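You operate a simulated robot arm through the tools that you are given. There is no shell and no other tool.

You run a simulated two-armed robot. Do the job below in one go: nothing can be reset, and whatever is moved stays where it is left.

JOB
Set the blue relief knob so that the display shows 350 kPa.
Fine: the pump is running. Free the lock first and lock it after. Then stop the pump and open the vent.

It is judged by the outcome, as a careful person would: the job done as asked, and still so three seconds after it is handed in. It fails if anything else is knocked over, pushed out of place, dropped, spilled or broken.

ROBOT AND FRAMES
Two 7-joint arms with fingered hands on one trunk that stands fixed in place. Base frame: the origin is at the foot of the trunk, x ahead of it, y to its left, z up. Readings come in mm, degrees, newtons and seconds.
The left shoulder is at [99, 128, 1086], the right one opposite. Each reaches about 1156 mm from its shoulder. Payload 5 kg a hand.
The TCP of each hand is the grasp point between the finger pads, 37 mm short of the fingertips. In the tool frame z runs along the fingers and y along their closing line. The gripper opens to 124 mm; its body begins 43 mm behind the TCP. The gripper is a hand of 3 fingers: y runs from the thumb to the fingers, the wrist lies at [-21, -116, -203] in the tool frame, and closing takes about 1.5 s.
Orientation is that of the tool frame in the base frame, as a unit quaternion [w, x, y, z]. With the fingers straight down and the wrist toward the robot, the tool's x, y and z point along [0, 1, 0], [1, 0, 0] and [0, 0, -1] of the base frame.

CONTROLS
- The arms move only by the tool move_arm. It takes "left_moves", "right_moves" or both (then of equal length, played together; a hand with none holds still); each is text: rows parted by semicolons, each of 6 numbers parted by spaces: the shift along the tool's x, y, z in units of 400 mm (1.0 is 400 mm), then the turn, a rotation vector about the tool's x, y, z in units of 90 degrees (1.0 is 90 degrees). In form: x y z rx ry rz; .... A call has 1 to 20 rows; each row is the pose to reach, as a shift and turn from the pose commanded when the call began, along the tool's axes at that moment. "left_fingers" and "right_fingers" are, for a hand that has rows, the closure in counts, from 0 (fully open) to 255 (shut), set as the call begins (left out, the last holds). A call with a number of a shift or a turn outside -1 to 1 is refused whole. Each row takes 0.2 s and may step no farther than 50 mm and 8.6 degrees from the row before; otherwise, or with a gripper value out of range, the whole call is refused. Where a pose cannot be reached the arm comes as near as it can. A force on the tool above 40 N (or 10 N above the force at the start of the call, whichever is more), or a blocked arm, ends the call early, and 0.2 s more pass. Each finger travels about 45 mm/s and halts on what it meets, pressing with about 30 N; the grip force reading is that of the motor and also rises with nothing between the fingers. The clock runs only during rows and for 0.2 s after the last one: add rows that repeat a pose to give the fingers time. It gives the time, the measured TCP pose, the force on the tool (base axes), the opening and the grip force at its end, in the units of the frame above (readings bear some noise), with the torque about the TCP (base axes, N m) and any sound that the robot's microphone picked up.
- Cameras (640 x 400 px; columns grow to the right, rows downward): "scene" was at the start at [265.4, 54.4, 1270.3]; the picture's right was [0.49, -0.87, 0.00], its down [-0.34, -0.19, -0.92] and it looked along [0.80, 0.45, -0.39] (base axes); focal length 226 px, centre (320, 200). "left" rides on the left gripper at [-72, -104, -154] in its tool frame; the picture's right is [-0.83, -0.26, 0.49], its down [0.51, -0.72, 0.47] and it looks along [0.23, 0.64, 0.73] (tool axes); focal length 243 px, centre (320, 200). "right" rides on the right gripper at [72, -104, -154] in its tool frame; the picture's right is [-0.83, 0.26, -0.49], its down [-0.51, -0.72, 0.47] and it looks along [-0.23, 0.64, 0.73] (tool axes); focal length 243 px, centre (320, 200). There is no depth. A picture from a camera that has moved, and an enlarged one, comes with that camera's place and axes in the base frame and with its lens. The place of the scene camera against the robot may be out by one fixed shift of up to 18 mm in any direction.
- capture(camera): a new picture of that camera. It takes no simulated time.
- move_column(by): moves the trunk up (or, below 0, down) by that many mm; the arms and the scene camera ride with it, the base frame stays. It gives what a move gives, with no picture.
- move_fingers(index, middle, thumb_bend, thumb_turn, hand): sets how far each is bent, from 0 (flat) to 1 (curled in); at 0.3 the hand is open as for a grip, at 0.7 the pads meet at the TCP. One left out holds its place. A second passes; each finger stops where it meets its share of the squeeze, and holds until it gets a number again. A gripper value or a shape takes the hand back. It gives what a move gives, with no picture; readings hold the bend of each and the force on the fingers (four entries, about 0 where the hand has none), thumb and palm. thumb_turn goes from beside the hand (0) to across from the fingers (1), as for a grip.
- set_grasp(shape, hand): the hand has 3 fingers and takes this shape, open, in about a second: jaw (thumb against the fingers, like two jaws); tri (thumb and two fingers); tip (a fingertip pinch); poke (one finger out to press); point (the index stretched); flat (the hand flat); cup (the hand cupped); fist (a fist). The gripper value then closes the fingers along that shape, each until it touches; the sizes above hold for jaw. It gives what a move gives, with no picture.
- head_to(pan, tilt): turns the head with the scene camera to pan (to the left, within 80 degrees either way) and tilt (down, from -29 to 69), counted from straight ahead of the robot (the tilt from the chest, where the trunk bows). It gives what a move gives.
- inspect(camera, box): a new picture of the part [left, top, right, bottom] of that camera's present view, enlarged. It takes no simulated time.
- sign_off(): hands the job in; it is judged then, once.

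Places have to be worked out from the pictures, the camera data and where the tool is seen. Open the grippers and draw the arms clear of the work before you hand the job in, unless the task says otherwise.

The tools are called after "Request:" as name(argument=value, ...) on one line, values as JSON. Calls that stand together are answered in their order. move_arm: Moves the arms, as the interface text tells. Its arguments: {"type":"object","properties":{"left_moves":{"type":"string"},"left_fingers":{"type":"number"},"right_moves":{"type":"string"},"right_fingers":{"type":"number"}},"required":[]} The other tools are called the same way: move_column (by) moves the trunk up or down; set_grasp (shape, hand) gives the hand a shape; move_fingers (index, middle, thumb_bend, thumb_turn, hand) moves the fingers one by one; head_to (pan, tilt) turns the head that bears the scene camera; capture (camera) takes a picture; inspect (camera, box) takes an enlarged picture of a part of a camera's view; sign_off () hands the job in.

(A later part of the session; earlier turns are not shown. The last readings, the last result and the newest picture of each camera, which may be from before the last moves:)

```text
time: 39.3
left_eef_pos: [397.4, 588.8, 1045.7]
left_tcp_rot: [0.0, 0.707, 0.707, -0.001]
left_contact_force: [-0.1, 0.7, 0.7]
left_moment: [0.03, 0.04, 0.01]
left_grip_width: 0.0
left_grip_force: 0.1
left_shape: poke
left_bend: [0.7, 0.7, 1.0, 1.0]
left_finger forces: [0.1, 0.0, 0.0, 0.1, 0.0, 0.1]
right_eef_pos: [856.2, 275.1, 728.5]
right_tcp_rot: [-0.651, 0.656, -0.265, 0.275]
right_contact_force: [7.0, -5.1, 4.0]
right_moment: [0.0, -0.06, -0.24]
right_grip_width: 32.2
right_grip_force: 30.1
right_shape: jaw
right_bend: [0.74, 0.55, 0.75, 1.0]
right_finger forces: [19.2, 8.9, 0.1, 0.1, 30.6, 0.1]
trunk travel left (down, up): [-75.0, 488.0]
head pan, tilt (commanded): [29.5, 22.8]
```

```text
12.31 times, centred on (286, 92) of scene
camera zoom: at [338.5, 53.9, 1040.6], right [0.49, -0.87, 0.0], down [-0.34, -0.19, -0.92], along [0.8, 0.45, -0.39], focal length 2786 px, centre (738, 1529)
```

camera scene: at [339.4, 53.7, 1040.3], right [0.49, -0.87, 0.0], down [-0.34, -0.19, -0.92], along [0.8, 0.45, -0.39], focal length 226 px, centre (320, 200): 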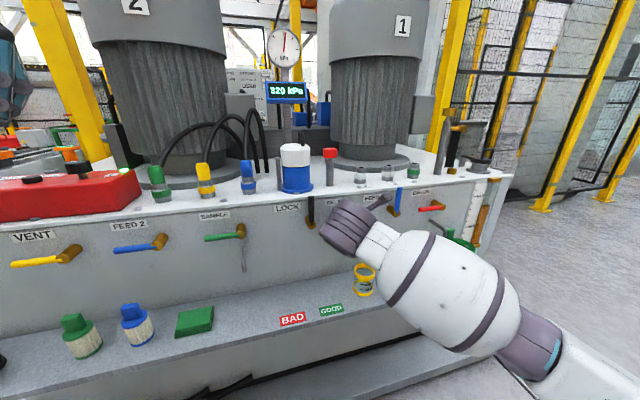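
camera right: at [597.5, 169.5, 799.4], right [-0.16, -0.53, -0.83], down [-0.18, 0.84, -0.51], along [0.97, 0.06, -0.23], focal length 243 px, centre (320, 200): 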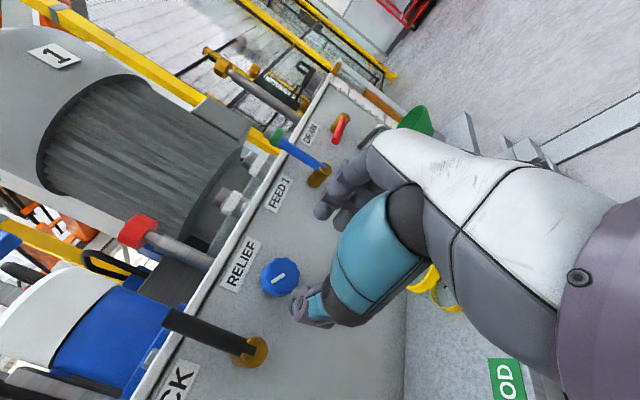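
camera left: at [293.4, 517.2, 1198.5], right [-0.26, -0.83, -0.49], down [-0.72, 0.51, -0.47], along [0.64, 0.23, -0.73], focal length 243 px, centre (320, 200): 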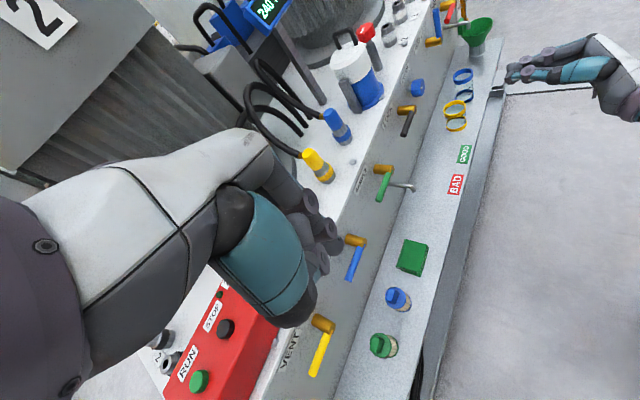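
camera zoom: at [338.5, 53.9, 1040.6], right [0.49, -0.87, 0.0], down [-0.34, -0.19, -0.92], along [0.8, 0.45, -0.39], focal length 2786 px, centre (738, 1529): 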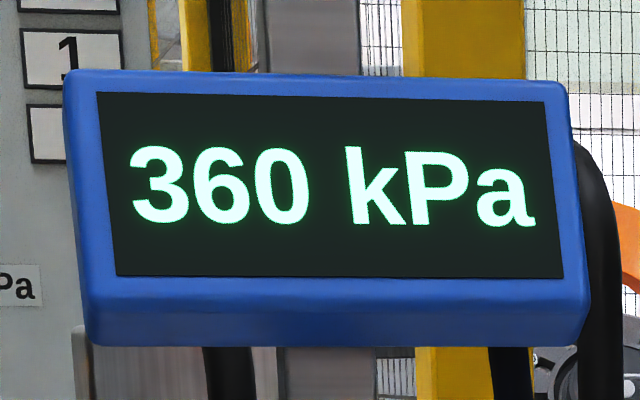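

It has settled at about 356 kPa. I turn back about 4.5° and let it settle.

Request:
move_arm(right_moves="0 0 0 0 0 -.0167; 0 0 0 0 0 -.0333; 0 0 0 0 0 -.05; 0 0 0 0 0 -.05; 0 0 0 0 0 -.05; 0 0 0 0 0 -.05; 0 0 0 0 0 -.05; 0 0 0 0 0 -.05; 0 0 0 0 0 -.05; 0 0 0 0 0 -.05; 0 0 0 0 0 -.05; 0 0 0 0 0 -.05; 0 0 0 0 0 -.05; 0 0 0 0 0 -.05; 0 0 0 0 0 -.05")

Request:
inspect(camera="scene", box=[266, 24, 302, 70])

Request:
inspect(camera="scene", box=[260, 76, 312, 108])

```text
time: 42.5
left_eef_pos: [398.7, 589.3, 1045.8]
left_tcp_rot: [0.001, 0.708, 0.707, 0.0]
left_contact_force: [-0.5, 0.0, -0.6]
left_moment: [0.01, -0.02, -0.01]
left_grip_width: 0.0
left_grip_force: 0.2
left_shape: poke
left_bend: [0.7, 0.7, 1.0, 1.0]
left_finger forces: [0.0, 0.1, 0.0, 0.1, 0.1, 0.0]
right_eef_pos: [856.7, 275.9, 728.5]
right_tcp_rot: [-0.64, 0.665, -0.241, 0.3]
right_contact_force: [6.3, -2.5, 1.8]
right_moment: [-0.02, -0.04, -0.15]
right_grip_width: 32.0
right_grip_force: 29.5
right_shape: jaw
right_bend: [0.74, 0.55, 0.75, 1.0]
right_finger forces: [19.3, 9.6, 0.0, 0.0, 29.1, 0.0]
trunk travel left (down, up): [-75.0, 488.0]
head pan, tilt (commanded): [29.5, 22.8]
```

```text
8.70 times, centred on (284, 47) of scene
camera zoom: at [338.6, 54.1, 1040.5], right [0.49, -0.87, 0.0], down [-0.34, -0.19, -0.92], along [0.8, 0.45, -0.39], focal length 1968 px, centre (633, 1530)
```

zoom: 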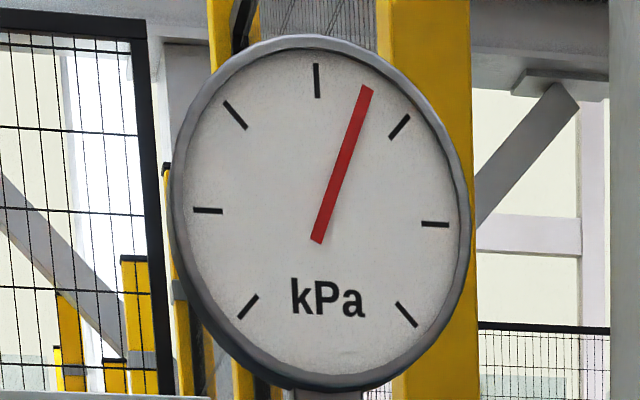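

```text
12.31 times, centred on (286, 92) of scene
camera zoom: at [338.6, 54.1, 1040.5], right [0.49, -0.87, 0.0], down [-0.34, -0.19, -0.92], along [0.8, 0.45, -0.39], focal length 2786 px, centre (738, 1529)
```

zoom: 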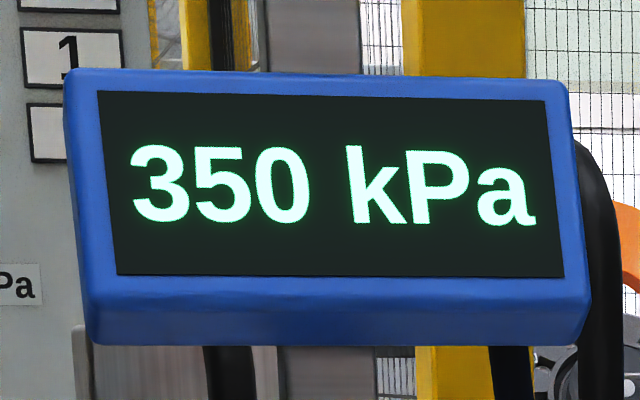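

Display 350. My needle reading runs a couple of kPa low (it read 353 just as the display had gone to 360), so the true setting is likely about 353. I turn back 2° more to centre it and let it settle.

Request:
move_arm(right_moves="0 0 0 0 0 -.0111; 0 0 0 0 0 -.0222; 0 0 0 0 0 -.0222; 0 0 0 0 0 -.0222; 0 0 0 0 0 -.0222; 0 0 0 0 0 -.0222; 0 0 0 0 0 -.0222; 0 0 0 0 0 -.0222; 0 0 0 0 0 -.0222; 0 0 0 0 0 -.0222; 0 0 0 0 0 -.0222; 0 0 0 0 0 -.0222")

Request:
inspect(camera="scene", box=[266, 24, 302, 70])

Request:
inspect(camera="scene", box=[260, 76, 312, 108])

```text
time: 45.1
left_eef_pos: [399.5, 588.3, 1044.9]
left_tcp_rot: [0.0, 0.707, 0.707, 0.0]
left_contact_force: [0.1, 0.1, -0.4]
left_moment: [-0.04, -0.02, 0.02]
left_grip_width: 0.0
left_grip_force: 0.1
left_shape: poke
left_bend: [0.7, 0.7, 1.0, 1.0]
left_finger forces: [0.0, 0.0, 0.1, 0.0, 0.0, 0.0]
right_eef_pos: [856.2, 277.0, 728.5]
right_tcp_rot: [-0.635, 0.669, -0.229, 0.312]
right_contact_force: [9.6, -2.5, 4.6]
right_moment: [0.06, -0.11, -0.19]
right_grip_width: 32.2
right_grip_force: 30.2
right_shape: jaw
right_bend: [0.74, 0.55, 0.75, 1.0]
right_finger forces: [19.0, 8.3, 0.0, 0.0, 30.2, 0.1]
trunk travel left (down, up): [-75.0, 488.0]
head pan, tilt (commanded): [29.5, 22.8]
```

```text
8.70 times, centred on (284, 47) of scene
camera zoom: at [338.6, 54.1, 1040.5], right [0.49, -0.87, 0.0], down [-0.34, -0.19, -0.92], along [0.8, 0.45, -0.39], focal length 1968 px, centre (633, 1530)
```

zoom: 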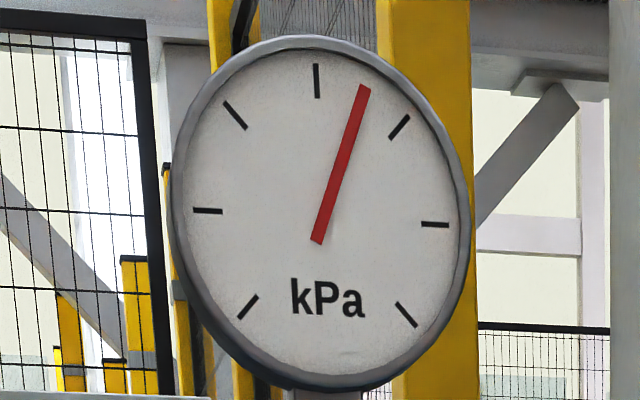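

```text
12.31 times, centred on (286, 92) of scene
camera zoom: at [338.6, 54.1, 1040.5], right [0.49, -0.87, 0.0], down [-0.34, -0.19, -0.92], along [0.8, 0.45, -0.39], focal length 2786 px, centre (738, 1529)
```

zoom: 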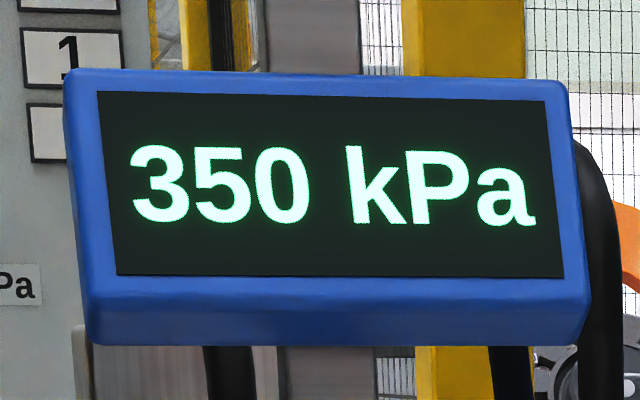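

The setting is centred on 350 now (needle about 350 after bias). I open the fingers in place, holding still, before withdrawing.

Request:
move_arm(right_moves="0 0 0 0 0 0; 0 0 0 0 0 0; 0 0 0 0 0 0; 0 0 0 0 0 0; 0 0 0 0 0 0; 0 0 0 0 0 0; 0 0 0 0 0 0", right_fingers=120)

Request:
inspect(camera="scene", box=[250, 20, 330, 110])

Request:
inspect(camera="right", box=[200, 160, 400, 360])

Request:
inspect(camera="left", box=[360, 40, 560, 165])

```text
time: 46.7
left_eef_pos: [399.0, 589.1, 1046.6]
left_tcp_rot: [0.001, 0.708, 0.707, 0.0]
left_contact_force: [-0.1, 0.1, 0.2]
left_moment: [0.01, -0.03, 0.0]
left_grip_width: 0.0
left_grip_force: 0.0
left_shape: poke
left_bend: [0.7, 0.7, 1.0, 1.0]
left_finger forces: [0.0, 0.0, 0.0, 0.0, 0.1, 0.0]
right_eef_pos: [854.6, 276.7, 728.6]
right_tcp_rot: [-0.634, 0.669, -0.228, 0.312]
right_contact_force: [-0.1, -0.2, 0.5]
right_moment: [0.0, 0.01, -0.01]
right_grip_width: 65.0
right_grip_force: 0.1
right_shape: jaw
right_bend: [0.74, 0.44, 0.68, 1.0]
right_finger forces: [0.0, 0.1, 0.0, 0.0, 0.0, 0.1]
trunk travel left (down, up): [-75.0, 488.0]
head pan, tilt (commanded): [29.5, 22.8]
```

```text
4.44 times, centred on (290, 65) of scene
camera zoom: at [338.4, 54.4, 1040.6], right [0.49, -0.87, 0.0], down [-0.34, -0.19, -0.92], along [0.8, 0.45, -0.39], focal length 1006 px, centre (453, 800)
```

zoom: 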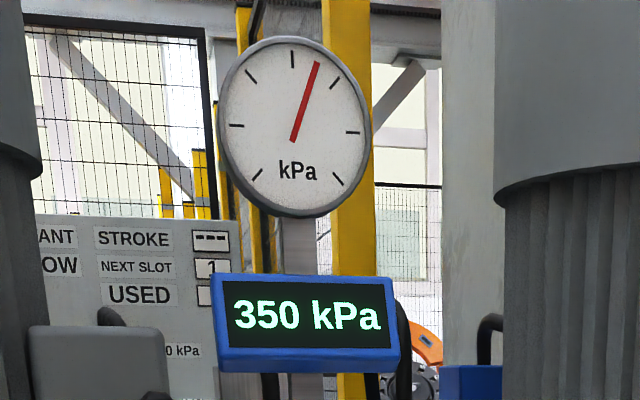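

```text
2.00 times, centred on (300, 260) of right
camera zoom: at [787.2, 125.8, 841.3], right [-0.91, 0.21, -0.36], down [-0.09, 0.75, 0.65], along [0.41, 0.62, -0.67], focal length 485 px, centre (360, 80)
```

zoom: 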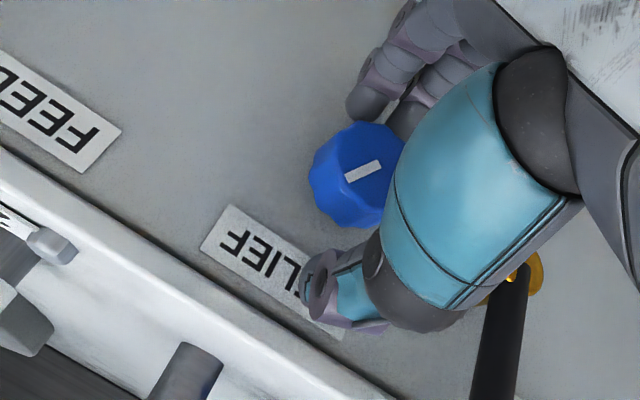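

```text
3.20 times, centred on (460, 102) of left
camera zoom: at [294.2, 517.3, 1198.1], right [-0.26, -0.83, -0.49], down [-0.72, 0.51, -0.47], along [0.64, 0.23, -0.73], focal length 776 px, centre (-128, 512)
```

zoom: 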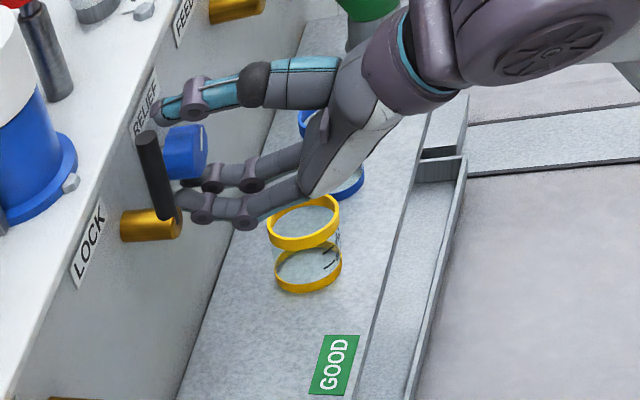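

Released cleanly: the display holds 350 kPa and no forces remain. I withdraw straight back from the knob.

Request:
move_arm(right_moves="0 0 -.04 0 0 0; 0 0 -.1 0 0 0; 0 0 -.18 0 0 0; 0 0 -.25 0 0 0; 0 0 -.25 0 0 0")

Request:
inspect(camera="scene", box=[220, 20, 420, 270])

```text
time: 47.9
left_eef_pos: [398.2, 589.3, 1044.8]
left_tcp_rot: [0.001, 0.707, 0.707, 0.0]
left_contact_force: [-0.2, 0.9, 0.1]
left_moment: [-0.02, 0.02, -0.03]
left_grip_width: 0.1
left_grip_force: 0.0
left_shape: poke
left_bend: [0.7, 0.7, 1.0, 1.0]
left_finger forces: [0.0, 0.1, 0.0, 0.0, 0.1, 0.1]
right_eef_pos: [787.6, 205.8, 730.9]
right_tcp_rot: [-0.634, 0.67, -0.228, 0.311]
right_contact_force: [0.0, -0.7, -0.3]
right_moment: [-0.01, -0.03, 0.0]
right_grip_width: 65.3
right_grip_force: 0.0
right_shape: jaw
right_bend: [0.74, 0.44, 0.68, 1.0]
right_finger forces: [0.0, 0.0, 0.1, 0.1, 0.0, 0.0]
trunk travel left (down, up): [-75.0, 488.0]
head pan, tilt (commanded): [29.5, 22.8]
```

```text
1.60 times, centred on (320, 145) of scene
camera zoom: at [338.4, 54.4, 1040.6], right [0.49, -0.87, 0.0], down [-0.34, -0.19, -0.92], along [0.8, 0.45, -0.39], focal length 362 px, centre (320, 288)
```

zoom: 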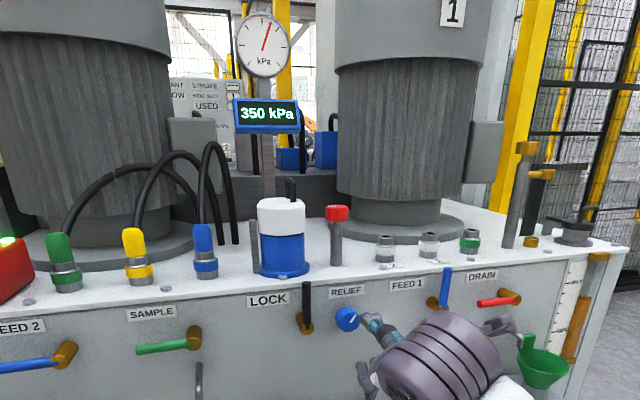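

Knob and display look right, still 350. I now roll the hand back to its first attitude, close it to a pinch, and place it in front of the panel to the right of the upright lock handle.

Request:
move_arm(right_moves="-.0064 -.0102 0 0 0 -.0656; -.0129 -.0204 0 0 0 -.1313; -.0193 -.0306 0 0 0 -.1969; -.0257 -.0408 0 0 0 -.2626; -.0321 -.0511 0 0 0 -.3282; -.0386 -.0613 0 0 0 -.3938; -.045 -.0715 0 0 0 -.4595; -.0514 -.0817 0 0 0 -.5251; -.0579 -.0919 0 0 0 -.5908; -.0643 -.1021 0 0 0 -.6564; -.0707 -.1123 0 0 0 -.722; -.0772 -.1225 0 0 0 -.7877; -.0836 -.1327 0 0 0 -.8533; -.09 -.143 0 0 0 -.919; -.09 -.143 0 0 0 -.919", right_fingers=255)

Request:
inspect(camera="scene", box=[220, 160, 420, 285])

Request:
inspect(camera="left", box=[360, 50, 520, 150])

Request:
inspect(camera="right", box=[150, 150, 400, 400])

```text
time: 51.1
left_eef_pos: [398.0, 588.6, 1045.3]
left_tcp_rot: [0.0, 0.707, 0.707, 0.0]
left_contact_force: [0.0, 0.2, 0.5]
left_moment: [-0.01, 0.03, -0.02]
left_grip_width: 0.1
left_grip_force: 0.0
left_shape: poke
left_bend: [0.7, 0.7, 1.0, 1.0]
left_finger forces: [0.1, 0.0, 0.1, 0.0, 0.1, 0.0]
right_eef_pos: [754.2, 235.5, 781.7]
right_tcp_rot: [-0.27, 0.653, 0.271, 0.654]
right_contact_force: [0.0, 0.5, 0.1]
right_moment: [0.02, 0.03, -0.03]
right_grip_width: 0.2
right_grip_force: 29.6
right_shape: jaw
right_bend: [0.7, 0.7, 0.56, 1.0]
right_finger forces: [0.0, 0.0, 0.0, 0.0, 0.1, 0.1]
trunk travel left (down, up): [-75.0, 488.0]
head pan, tilt (commanded): [29.5, 22.8]
```

```text
3.20 times, centred on (320, 222) of scene
camera zoom: at [338.6, 54.3, 1040.5], right [0.49, -0.87, 0.0], down [-0.34, -0.19, -0.92], along [0.8, 0.45, -0.39], focal length 724 px, centre (320, 128)
```

zoom: 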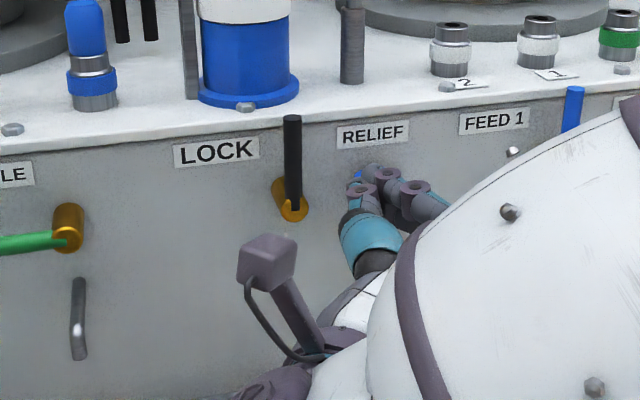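

```text
4.00 times, centred on (440, 100) of left
camera zoom: at [294.5, 517.1, 1198.1], right [-0.26, -0.83, -0.49], down [-0.72, 0.51, -0.47], along [0.64, 0.23, -0.73], focal length 970 px, centre (-160, 600)
```

zoom: 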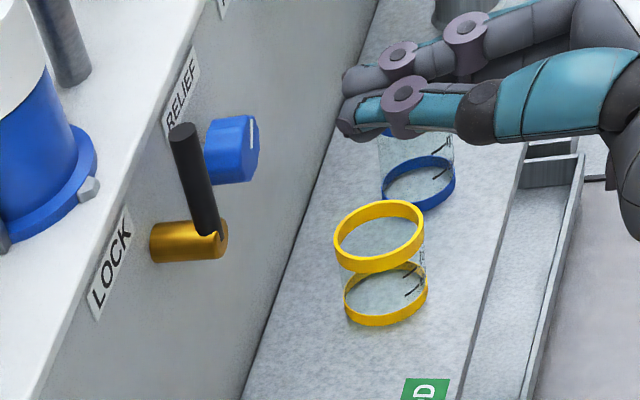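

```text
1.60 times, centred on (275, 275) of right
camera zoom: at [571.4, 200.1, 853.5], right [-0.16, -0.53, -0.83], down [-0.18, 0.84, -0.51], along [0.97, 0.06, -0.23], focal length 388 px, centre (392, 80)
```

zoom: 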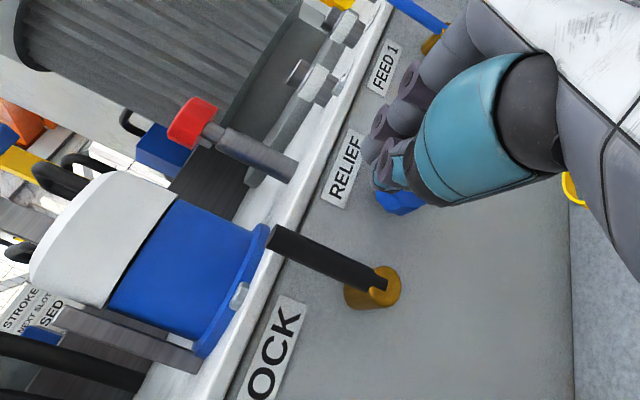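

The hand is at E = 367, z = 782, to the right of the upright handle and above the knob. I advance so the tips stand between handle and knob, level with the handle's upper part.

Request:
move_arm(right_moves=".005 .0025 .07 0 0 0; .0075 .0025 .14 0 0 0; .0075 .0025 .18 0 0 0; .0075 .0025 .215 0 0 0; .0075 .0025 .215 0 0 0")

Request:
inspect(camera="left", box=[360, 50, 520, 150])

Request:
inspect(camera="scene", box=[220, 160, 420, 285])

Request:
inspect(camera="right", box=[150, 150, 400, 400])

```text
time: 52.3
left_eef_pos: [398.4, 588.9, 1044.7]
left_tcp_rot: [-0.001, 0.707, 0.707, 0.0]
left_contact_force: [0.4, -0.2, 0.0]
left_moment: [-0.03, 0.0, -0.01]
left_grip_width: 0.0
left_grip_force: 0.1
left_shape: poke
left_bend: [0.7, 0.7, 1.0, 1.0]
left_finger forces: [0.0, 0.0, 0.0, 0.0, 0.0, 0.1]
right_eef_pos: [819.8, 295.1, 785.2]
right_tcp_rot: [-0.271, 0.653, 0.271, 0.654]
right_contact_force: [0.6, -0.4, -0.2]
right_moment: [-0.03, 0.0, 0.03]
right_grip_width: 0.0
right_grip_force: 30.2
right_shape: jaw
right_bend: [0.7, 0.7, 0.56, 1.0]
right_finger forces: [0.1, 0.1, 0.0, 0.0, 0.0, 0.1]
trunk travel left (down, up): [-75.0, 488.0]
head pan, tilt (commanded): [29.5, 22.8]
```

```text
4.00 times, centred on (440, 100) of left
camera zoom: at [294.1, 517.2, 1198.2], right [-0.26, -0.83, -0.49], down [-0.72, 0.51, -0.47], along [0.64, 0.23, -0.73], focal length 970 px, centre (-160, 600)
```

zoom: 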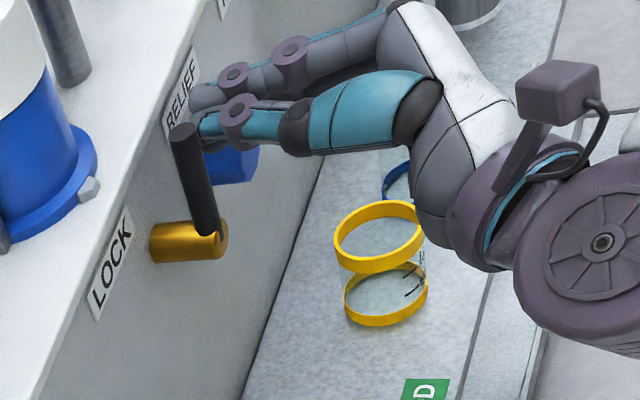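

```text
3.20 times, centred on (320, 222) of scene
camera zoom: at [338.3, 54.4, 1040.6], right [0.49, -0.87, 0.0], down [-0.34, -0.19, -0.92], along [0.8, 0.45, -0.39], focal length 724 px, centre (320, 128)
```

zoom: 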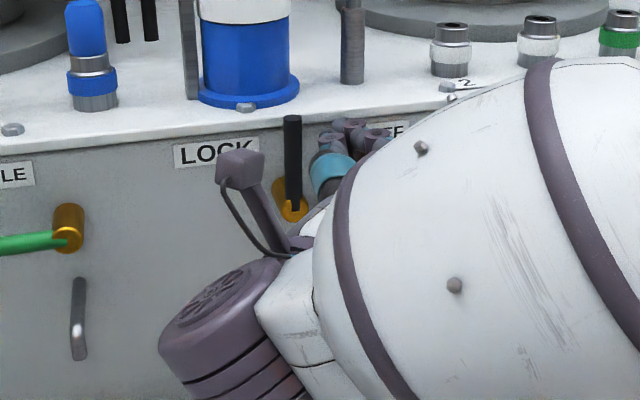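

```text
1.60 times, centred on (275, 275) of right
camera zoom: at [635.4, 260.1, 857.8], right [-0.16, -0.53, -0.83], down [-0.18, 0.84, -0.51], along [0.97, 0.06, -0.23], focal length 388 px, centre (392, 80)
```

zoom: 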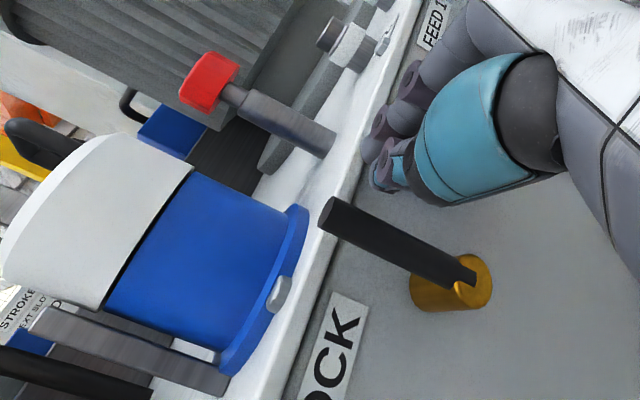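

The tips stand in the gap (E = 371, z = 785), touching nothing. I push the handle over to the left along its arc, to about 75° first.

Request:
move_arm(right_moves="-.004 -.025 0 0 0 0; .0035 -.0458 0 0 0 0; .0085 -.0648 0 0 0 0; .0113 -.0858 0 0 0 0; .0113 -.1068 0 0 0 0; .0083 -.1278 0 0 0 0; .003 -.148 0 0 0 0; -.0053 -.1678 0 0 0 0; -.0158 -.186 0 0 0 0; -.0288 -.2028 0 0 0 0; -.0438 -.2175 0 0 0 0")

Request:
inspect(camera="left", box=[360, 50, 520, 150])

Request:
inspect(camera="right", box=[150, 150, 400, 400])

Request:
inspect(camera="scene", box=[220, 20, 420, 270])

```text
time: 54.7
left_eef_pos: [398.9, 589.8, 1044.9]
left_tcp_rot: [0.0, 0.707, 0.708, 0.0]
left_contact_force: [-0.2, -0.5, 0.4]
left_moment: [0.0, -0.01, -0.02]
left_grip_width: 0.0
left_grip_force: 0.1
left_shape: poke
left_bend: [0.7, 0.7, 1.0, 1.0]
left_finger forces: [0.0, 0.0, 0.1, 0.0, 0.0, 0.0]
right_eef_pos: [756.5, 356.4, 766.4]
right_tcp_rot: [-0.27, 0.654, 0.271, 0.653]
right_contact_force: [0.7, -1.0, 0.3]
right_moment: [0.0, -0.02, 0.01]
right_grip_width: 0.1
right_grip_force: 30.2
right_shape: jaw
right_bend: [0.7, 0.7, 0.56, 1.0]
right_finger forces: [0.0, 0.0, 0.0, 0.0, 0.0, 0.0]
trunk travel left (down, up): [-75.0, 488.0]
head pan, tilt (commanded): [29.5, 22.8]
```

```text
4.00 times, centred on (440, 100) of left
camera zoom: at [294.3, 517.4, 1198.1], right [-0.26, -0.83, -0.49], down [-0.72, 0.51, -0.47], along [0.64, 0.23, -0.73], focal length 970 px, centre (-160, 600)
```

zoom: 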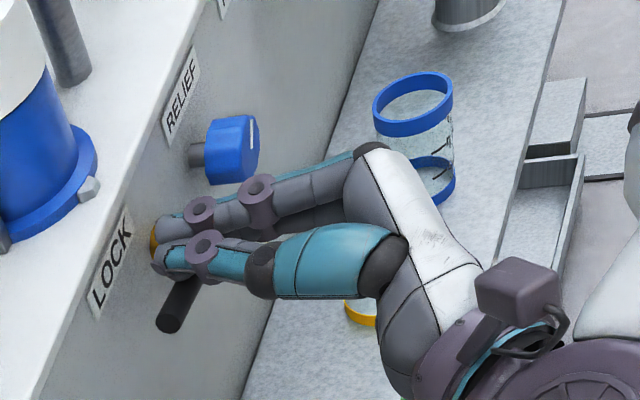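

```text
1.60 times, centred on (275, 275) of right
camera zoom: at [572.4, 321.5, 838.6], right [-0.16, -0.53, -0.83], down [-0.18, 0.84, -0.51], along [0.97, 0.06, -0.23], focal length 388 px, centre (392, 80)
```

zoom: 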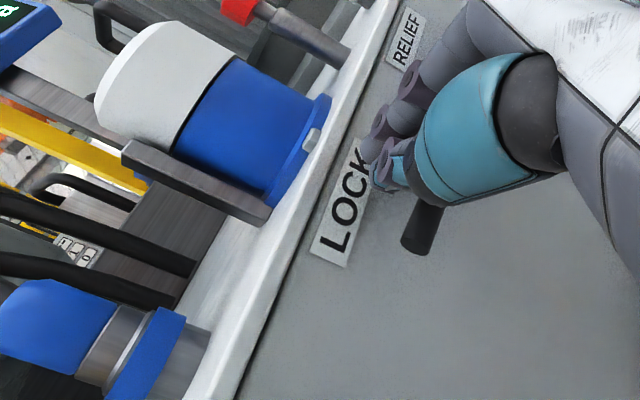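

```text
1.60 times, centred on (320, 145) of scene
camera zoom: at [338.4, 54.5, 1040.6], right [0.49, -0.87, 0.0], down [-0.34, -0.19, -0.92], along [0.8, 0.45, -0.39], focal length 362 px, centre (320, 288)
```

zoom: 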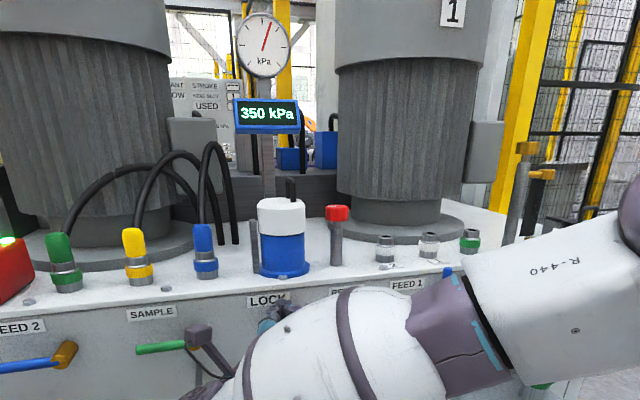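

The handle is nearly back down and the display still shows 350 kPa. I finish the push to horizontal.

Request:
move_arm(right_moves="-.0128 -.012 0 0 0 0; -.0323 -.0233 0 0 0 0; -.0425 -.0233 0 0 0 0; -.0485 -.0233 0 0 0 0; -.0485 -.0233 0 0 0 0")

Request:
inspect(camera="left", box=[360, 50, 520, 150])

Request:
inspect(camera="right", box=[150, 150, 400, 400])

```text
time: 55.9
left_eef_pos: [395.4, 587.9, 1047.2]
left_tcp_rot: [0.001, 0.707, 0.707, 0.001]
left_contact_force: [-0.2, 0.3, 0.4]
left_moment: [0.03, 0.01, -0.01]
left_grip_width: 0.0
left_grip_force: 0.0
left_shape: poke
left_bend: [0.7, 0.7, 1.0, 1.0]
left_finger forces: [0.0, 0.0, 0.0, 0.1, 0.0, 0.0]
right_eef_pos: [746.6, 361.7, 752.8]
right_tcp_rot: [-0.27, 0.651, 0.27, 0.656]
right_contact_force: [7.1, 0.7, 37.9]
right_moment: [0.66, -0.96, -0.1]
right_grip_width: 0.1
right_grip_force: 30.3
right_shape: jaw
right_bend: [0.7, 0.7, 0.56, 1.0]
right_finger forces: [0.0, 45.9, 0.0, 0.1, 0.0, 0.0]
trunk travel left (down, up): [-75.0, 488.0]
head pan, tilt (commanded): [29.5, 22.8]
```

```text
4.00 times, centred on (440, 100) of left
camera zoom: at [290.9, 515.6, 1200.0], right [-0.26, -0.83, -0.49], down [-0.72, 0.51, -0.47], along [0.64, 0.23, -0.73], focal length 970 px, centre (-160, 600)
```

zoom: 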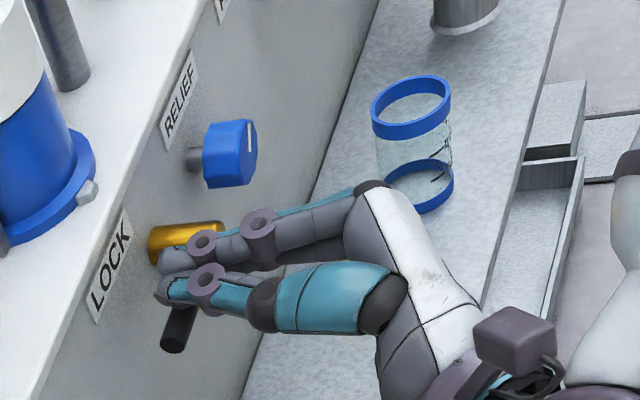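

```text
1.60 times, centred on (275, 275) of right
camera zoom: at [562.6, 326.5, 823.4], right [-0.16, -0.53, -0.83], down [-0.17, 0.85, -0.51], along [0.97, 0.06, -0.23], focal length 388 px, centre (392, 80)
```

zoom: 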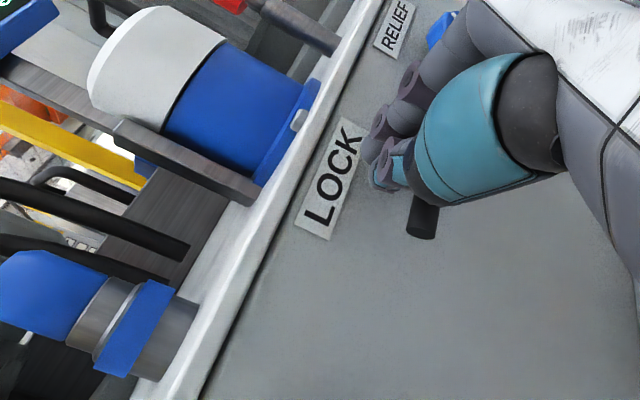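

38 N upward: the handle is on its stop. I lift off and draw back to check it.

Request:
move_arm(right_moves=".03 0 0 0 0 0; .045 0 -.03 0 0 0; .045 0 -.1 0 0 0; .045 0 -.19 0 0 0; .045 0 -.28 0 0 0; .045 0 -.3 0 0 0")

Request:
inspect(camera="left", box=[360, 50, 520, 150])

Request:
inspect(camera="scene", box=[220, 20, 420, 270])

Request:
inspect(camera="right", box=[150, 150, 400, 400])

```text
time: 57.3
left_eef_pos: [398.4, 588.8, 1044.4]
left_tcp_rot: [0.0, 0.707, 0.707, 0.0]
left_contact_force: [0.5, 0.2, 0.8]
left_moment: [-0.04, -0.02, -0.01]
left_grip_width: 0.0
left_grip_force: 0.1
left_shape: poke
left_bend: [0.7, 0.7, 1.0, 1.0]
left_finger forces: [0.0, 0.1, 0.1, 0.0, 0.0, 0.0]
right_eef_pos: [664.7, 277.2, 767.3]
right_tcp_rot: [-0.271, 0.654, 0.27, 0.652]
right_contact_force: [0.0, -0.9, -0.8]
right_moment: [0.0, 0.01, -0.04]
right_grip_width: 0.0
right_grip_force: 30.2
right_shape: jaw
right_bend: [0.7, 0.7, 0.56, 1.0]
right_finger forces: [0.1, 0.0, 0.0, 0.1, 0.1, 0.1]
trunk travel left (down, up): [-75.0, 488.0]
head pan, tilt (commanded): [29.5, 22.8]
```

```text
4.00 times, centred on (440, 100) of left
camera zoom: at [294.3, 517.4, 1198.1], right [-0.26, -0.83, -0.49], down [-0.72, 0.51, -0.47], along [0.64, 0.23, -0.73], focal length 970 px, centre (-160, 600)
```

zoom: 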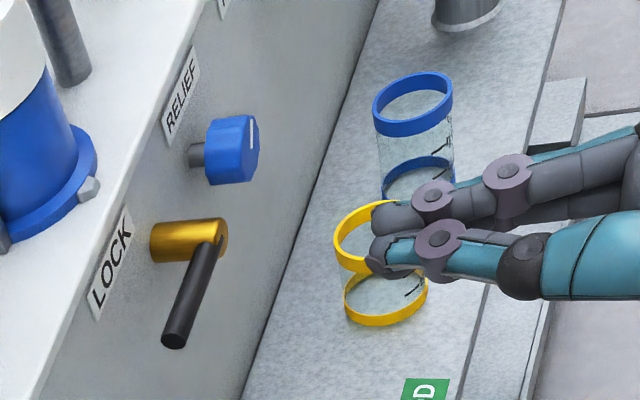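

```text
1.60 times, centred on (320, 145) of scene
camera zoom: at [338.4, 54.4, 1040.6], right [0.49, -0.87, 0.0], down [-0.34, -0.19, -0.92], along [0.8, 0.45, -0.39], focal length 362 px, centre (320, 288)
```

zoom: 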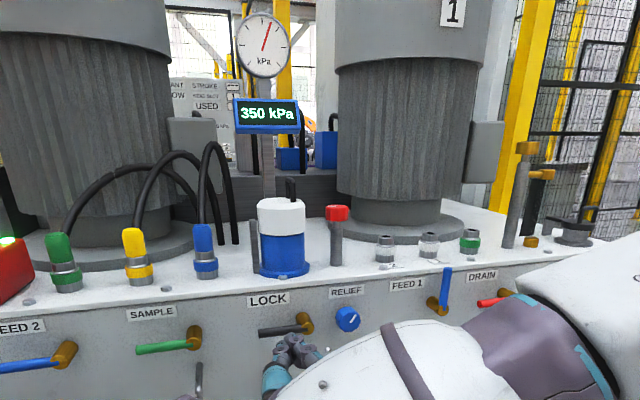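

```text
1.60 times, centred on (275, 275) of right
camera zoom: at [481.0, 241.9, 840.3], right [-0.16, -0.53, -0.83], down [-0.18, 0.84, -0.51], along [0.97, 0.06, -0.23], focal length 388 px, centre (392, 80)
```

zoom: 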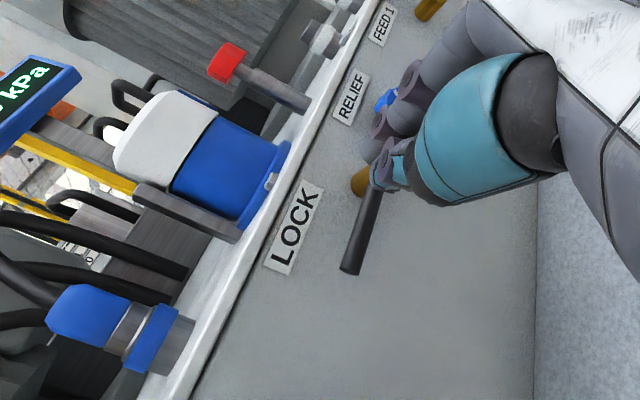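

The lock handle is back to its first position and the display holds 350 kPa. I draw the right arm clear, open its hand, turn the head left toward the pump box, and look at STOP and VENT.

Request:
move_arm(right_moves=".005 .06 -.06 0 0 0; .01 .12 -.12 0 0 0; .015 .19 -.18 0 0 0; .02 .26 -.23 0 0 0; .025 .33 -.25 0 0 0; .025 .38 -.25 0 0 0; .025 .38 -.25 0 0 0", right_fingers=0)

Request:
head_to(pan=55, tilt=25)

Request:
capture(camera="scene")

Request:
inspect(camera="left", box=[130, 250, 370, 400])

```text
time: 58.9
left_eef_pos: [398.1, 588.7, 1045.5]
left_tcp_rot: [0.0, 0.707, 0.707, 0.0]
left_contact_force: [0.6, 0.5, -0.7]
left_moment: [0.03, 0.03, 0.01]
left_grip_width: 0.3
left_grip_force: 0.1
left_shape: poke
left_bend: [0.7, 0.7, 1.0, 1.0]
left_finger forces: [0.0, 0.0, 0.0, 0.0, 0.0, 0.0]
right_eef_pos: [698.0, 102.6, 775.3]
right_tcp_rot: [-0.268, 0.655, 0.268, 0.654]
right_contact_force: [-0.5, 0.0, -0.5]
right_moment: [0.0, 0.02, 0.02]
right_grip_width: 123.5
right_grip_force: 0.0
right_shape: jaw
right_bend: [0.3, 0.3, 0.3, 0.98]
right_finger forces: [0.0, 0.0, 0.0, 0.0, 0.0, 0.1]
right hand out of reach, approached as far as the arm can: row 6, 7
trunk travel left (down, up): [-75.0, 488.0]
head pan, tilt (commanded): [29.5, 22.8]
```

```text
time: 59.8
left_eef_pos: [398.1, 588.9, 1044.3]
left_tcp_rot: [0.0, 0.708, 0.707, 0.0]
left_contact_force: [0.4, -0.1, 0.7]
left_moment: [-0.03, 0.04, 0.0]
left_grip_width: 0.1
left_grip_force: 0.1
left_shape: poke
left_bend: [0.7, 0.7, 1.0, 1.0]
left_finger forces: [0.0, 0.0, 0.0, 0.0, 0.0, 0.1]
right_eef_pos: [697.5, 104.0, 774.4]
right_tcp_rot: [-0.268, 0.656, 0.268, 0.653]
right_contact_force: [0.0, 0.2, 0.6]
right_moment: [-0.01, 0.0, -0.02]
right_grip_width: 123.9
right_grip_force: 0.1
right_shape: jaw
right_bend: [0.3, 0.3, 0.3, 0.98]
right_finger forces: [0.0, 0.0, 0.0, 0.1, 0.1, 0.0]
trunk travel left (down, up): [-75.0, 488.0]
head pan, tilt (commanded): [55.0, 25.0]
```

```text
taken
camera scene: at [310.6, 84.2, 1037.0], right [0.82, -0.57, 0.0], down [-0.24, -0.35, -0.91], along [0.52, 0.74, -0.42], focal length 226 px, centre (320, 200)
```

scene: 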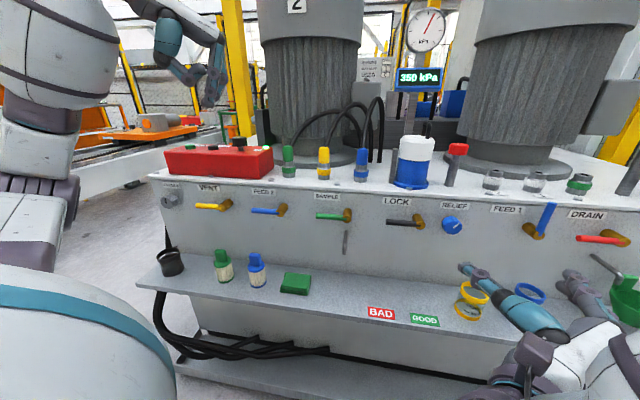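

```text
2.67 times, centred on (250, 325) of left
camera zoom: at [294.2, 517.3, 1198.1], right [-0.26, -0.83, -0.49], down [-0.72, 0.51, -0.47], along [0.64, 0.23, -0.73], focal length 647 px, centre (507, -133)
```

zoom: 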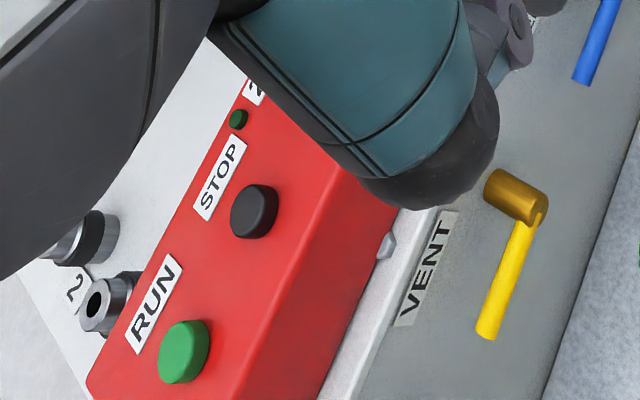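

The scene camera now sees the whole panel. I zoom on the pump box and the vent handle from here.

Request:
inspect(camera="scene", box=[155, 125, 285, 220])

Request:
inspect(camera="scene", box=[160, 135, 240, 185])

```text
4.21 times, centred on (220, 172) of scene
camera zoom: at [310.6, 84.2, 1037.0], right [0.82, -0.57, 0.0], down [-0.24, -0.35, -0.91], along [0.52, 0.74, -0.42], focal length 953 px, centre (741, 316)
```

zoom: 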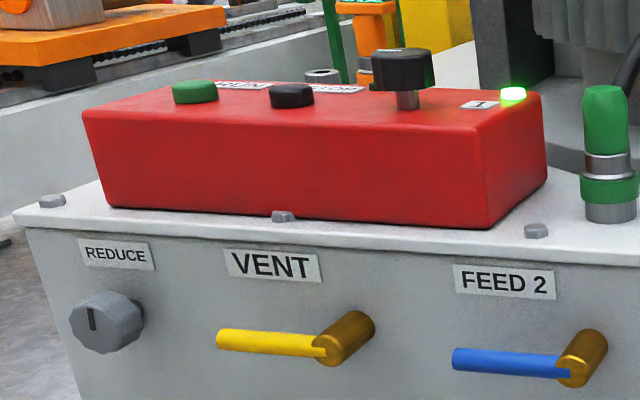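

```text
8.00 times, centred on (200, 160) of scene
camera zoom: at [310.6, 84.2, 1037.0], right [0.82, -0.57, 0.0], down [-0.24, -0.35, -0.91], along [0.52, 0.74, -0.42], focal length 1811 px, centre (1280, 520)
```

zoom: 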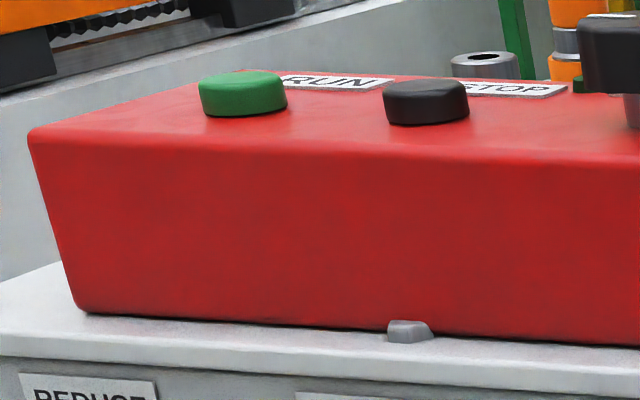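

STOP's top centre works out at about [437, 843, 886], and the vent pivot end at [412, 738, 719] with its handle tip at [352, 799, 721]. I move the left hand, fingers down in the poke shape, to hover about 60 mm above STOP.

Request:
move_arm(left_moves=".08 .01 0 0 0 0; .16 .02 0 0 0 0; .24 .03 0 0 0 0; .32 .04 .02 0 0 0; .4 .05 .05 0 0 0; .48 .06 .08 0 0 0; .56 .07 .11 0 0 0; .635 .0775 .14 0 0 0; .635 .0775 .14 0 0 0")

Request:
capture(camera="scene")

Request:
inspect(camera="scene", box=[150, 60, 310, 190])

Request:
capture(camera="left")

```text
time: 61.8
left_eef_pos: [428.4, 842.2, 987.8]
left_tcp_rot: [-0.001, 0.707, 0.707, 0.0]
left_contact_force: [-0.8, -0.6, -0.3]
left_moment: [0.02, -0.04, 0.03]
left_grip_width: 0.0
left_grip_force: 0.1
left_shape: poke
left_bend: [0.7, 0.7, 1.0, 1.0]
left_finger forces: [0.0, 0.0, 0.0, 0.0, 0.1, 0.0]
right_eef_pos: [698.6, 103.0, 775.5]
right_tcp_rot: [-0.269, 0.656, 0.267, 0.653]
right_contact_force: [0.2, -0.4, 0.4]
right_moment: [-0.01, 0.0, 0.01]
right_grip_width: 123.7
right_grip_force: 0.0
right_shape: jaw
right_bend: [0.3, 0.3, 0.3, 0.98]
right_finger forces: [0.1, 0.0, 0.0, 0.0, 0.0, 0.0]
trunk travel left (down, up): [-75.0, 488.0]
head pan, tilt (commanded): [55.0, 25.0]
```

```text
taken
camera scene: at [310.4, 84.0, 1037.1], right [0.82, -0.57, 0.0], down [-0.24, -0.35, -0.91], along [0.52, 0.74, -0.42], focal length 226 px, centre (320, 200)
```

scene: 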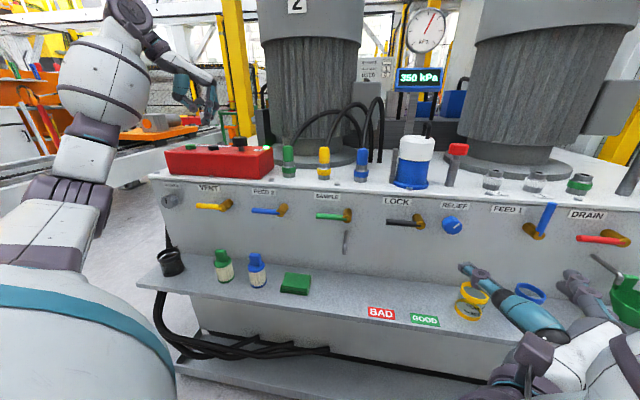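

```text
3.08 times, centred on (230, 125) of scene
camera zoom: at [310.4, 84.0, 1037.1], right [0.82, -0.57, 0.0], down [-0.24, -0.35, -0.91], along [0.52, 0.74, -0.42], focal length 696 px, centre (597, 431)
```

zoom: 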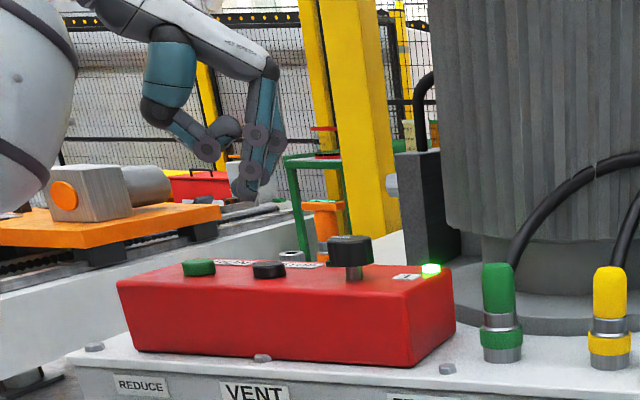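

```text
taken
camera left: at [324.9, 770.2, 1140.3], right [-0.26, -0.83, -0.49], down [-0.72, 0.51, -0.47], along [0.64, 0.23, -0.73], focal length 243 px, centre (320, 200)
```

left: 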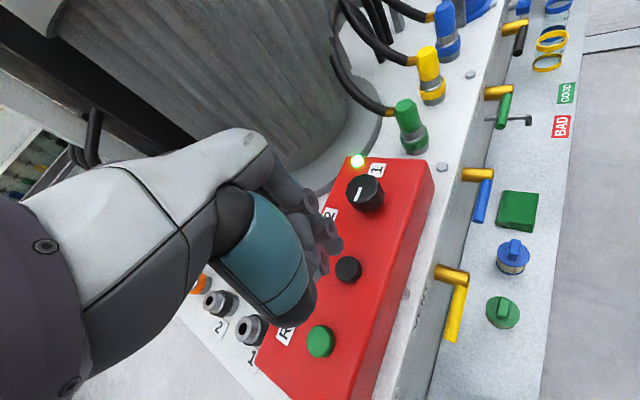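

The left hand hovers over the box without contact. I zoom in on both views to see exactly where the fingertips are over STOP.

Request:
inspect(camera="left", box=[260, 190, 420, 290])

Request:
inspect(camera="scene", box=[180, 85, 260, 155])

```text
4.00 times, centred on (340, 240) of left
camera zoom: at [324.9, 770.2, 1140.3], right [-0.26, -0.83, -0.49], down [-0.72, 0.51, -0.47], along [0.64, 0.23, -0.73], focal length 970 px, centre (240, 40)
```

zoom: 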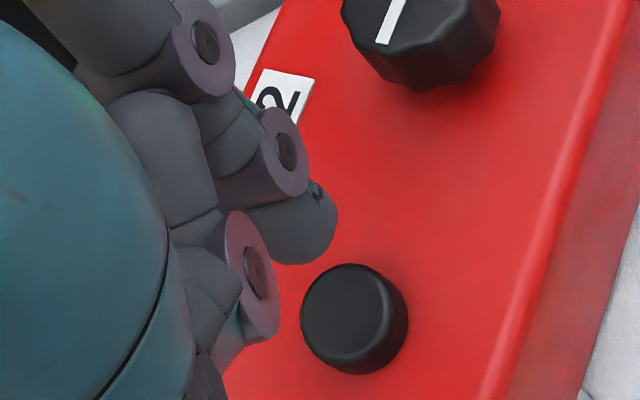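

```text
5.71 times, centred on (220, 120) of scene
camera zoom: at [310.4, 84.0, 1037.1], right [0.82, -0.57, 0.0], down [-0.24, -0.35, -0.91], along [0.52, 0.74, -0.42], focal length 1293 px, centre (891, 657)
```

zoom: 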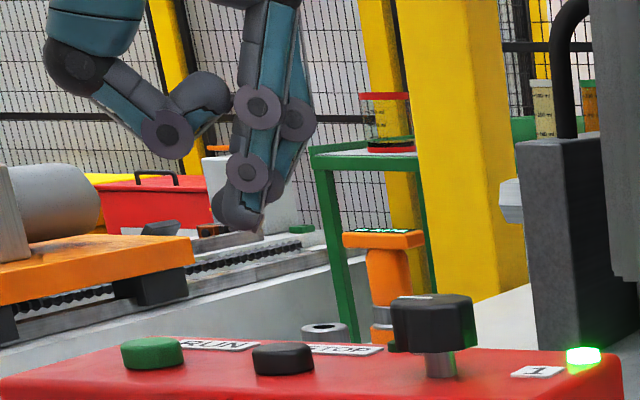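

I refine STOP to about [439, 849, 881]; the two fingertips sit at x = 428, y = 829 and 855, with their ends at z = 951. I shift 11 mm forward and 7 mm left, then come down to about 10 mm above the button.

Request:
move_arm(left_moves=".0175 .0275 0 0 0 0; .0175 .0275 .05 0 0 0; .0175 .0275 .1 0 0 0; .0175 .0275 .15 0 0 0; .0175 .0275 .15 0 0 0")

Request:
inspect(camera="left", box=[260, 190, 420, 290])

Request:
inspect(camera="scene", box=[180, 95, 260, 165])

```text
time: 63.0
left_eef_pos: [441.0, 850.9, 930.3]
left_tcp_rot: [0.0, 0.707, 0.707, 0.0]
left_contact_force: [0.4, -0.8, 0.1]
left_moment: [0.0, -0.02, -0.03]
left_grip_width: 0.0
left_grip_force: 0.1
left_shape: poke
left_bend: [0.7, 0.7, 1.0, 1.0]
left_finger forces: [0.0, 0.0, 0.0, 0.1, 0.1, 0.0]
right_eef_pos: [697.8, 104.0, 774.7]
right_tcp_rot: [-0.268, 0.656, 0.268, 0.653]
right_contact_force: [-0.2, 0.8, -0.5]
right_moment: [0.04, -0.01, 0.01]
right_grip_width: 123.9
right_grip_force: 0.0
right_shape: jaw
right_bend: [0.3, 0.3, 0.3, 0.98]
right_finger forces: [0.0, 0.0, 0.0, 0.1, 0.0, 0.0]
trunk travel left (down, up): [-75.0, 488.0]
head pan, tilt (commanded): [55.0, 25.0]
```

```text
4.00 times, centred on (340, 240) of left
camera zoom: at [335.9, 778.9, 1083.5], right [-0.26, -0.83, -0.49], down [-0.72, 0.51, -0.47], along [0.64, 0.23, -0.73], focal length 970 px, centre (240, 40)
```

zoom: 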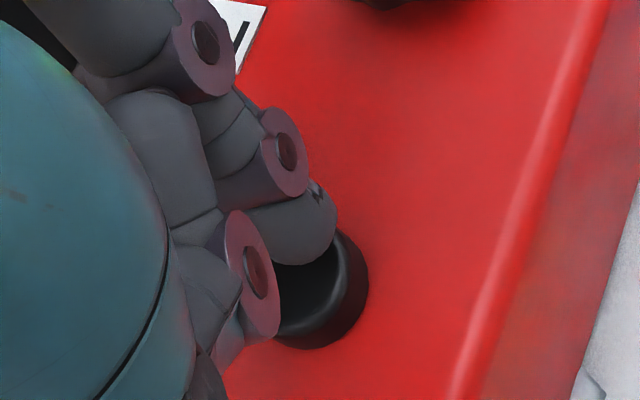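

```text
5.71 times, centred on (220, 130) of scene
camera zoom: at [310.5, 84.0, 1037.1], right [0.82, -0.57, 0.0], down [-0.24, -0.35, -0.91], along [0.52, 0.74, -0.42], focal length 1293 px, centre (891, 600)
```

zoom: 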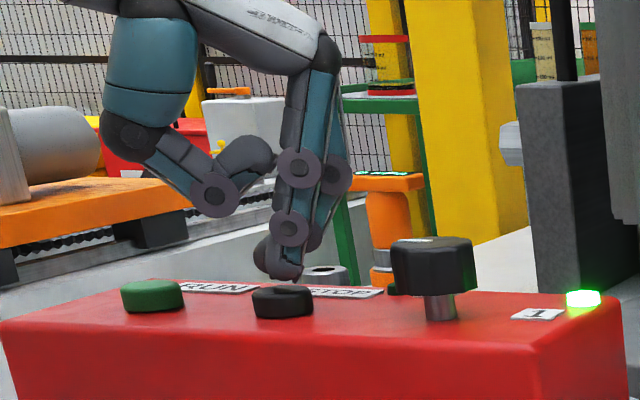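

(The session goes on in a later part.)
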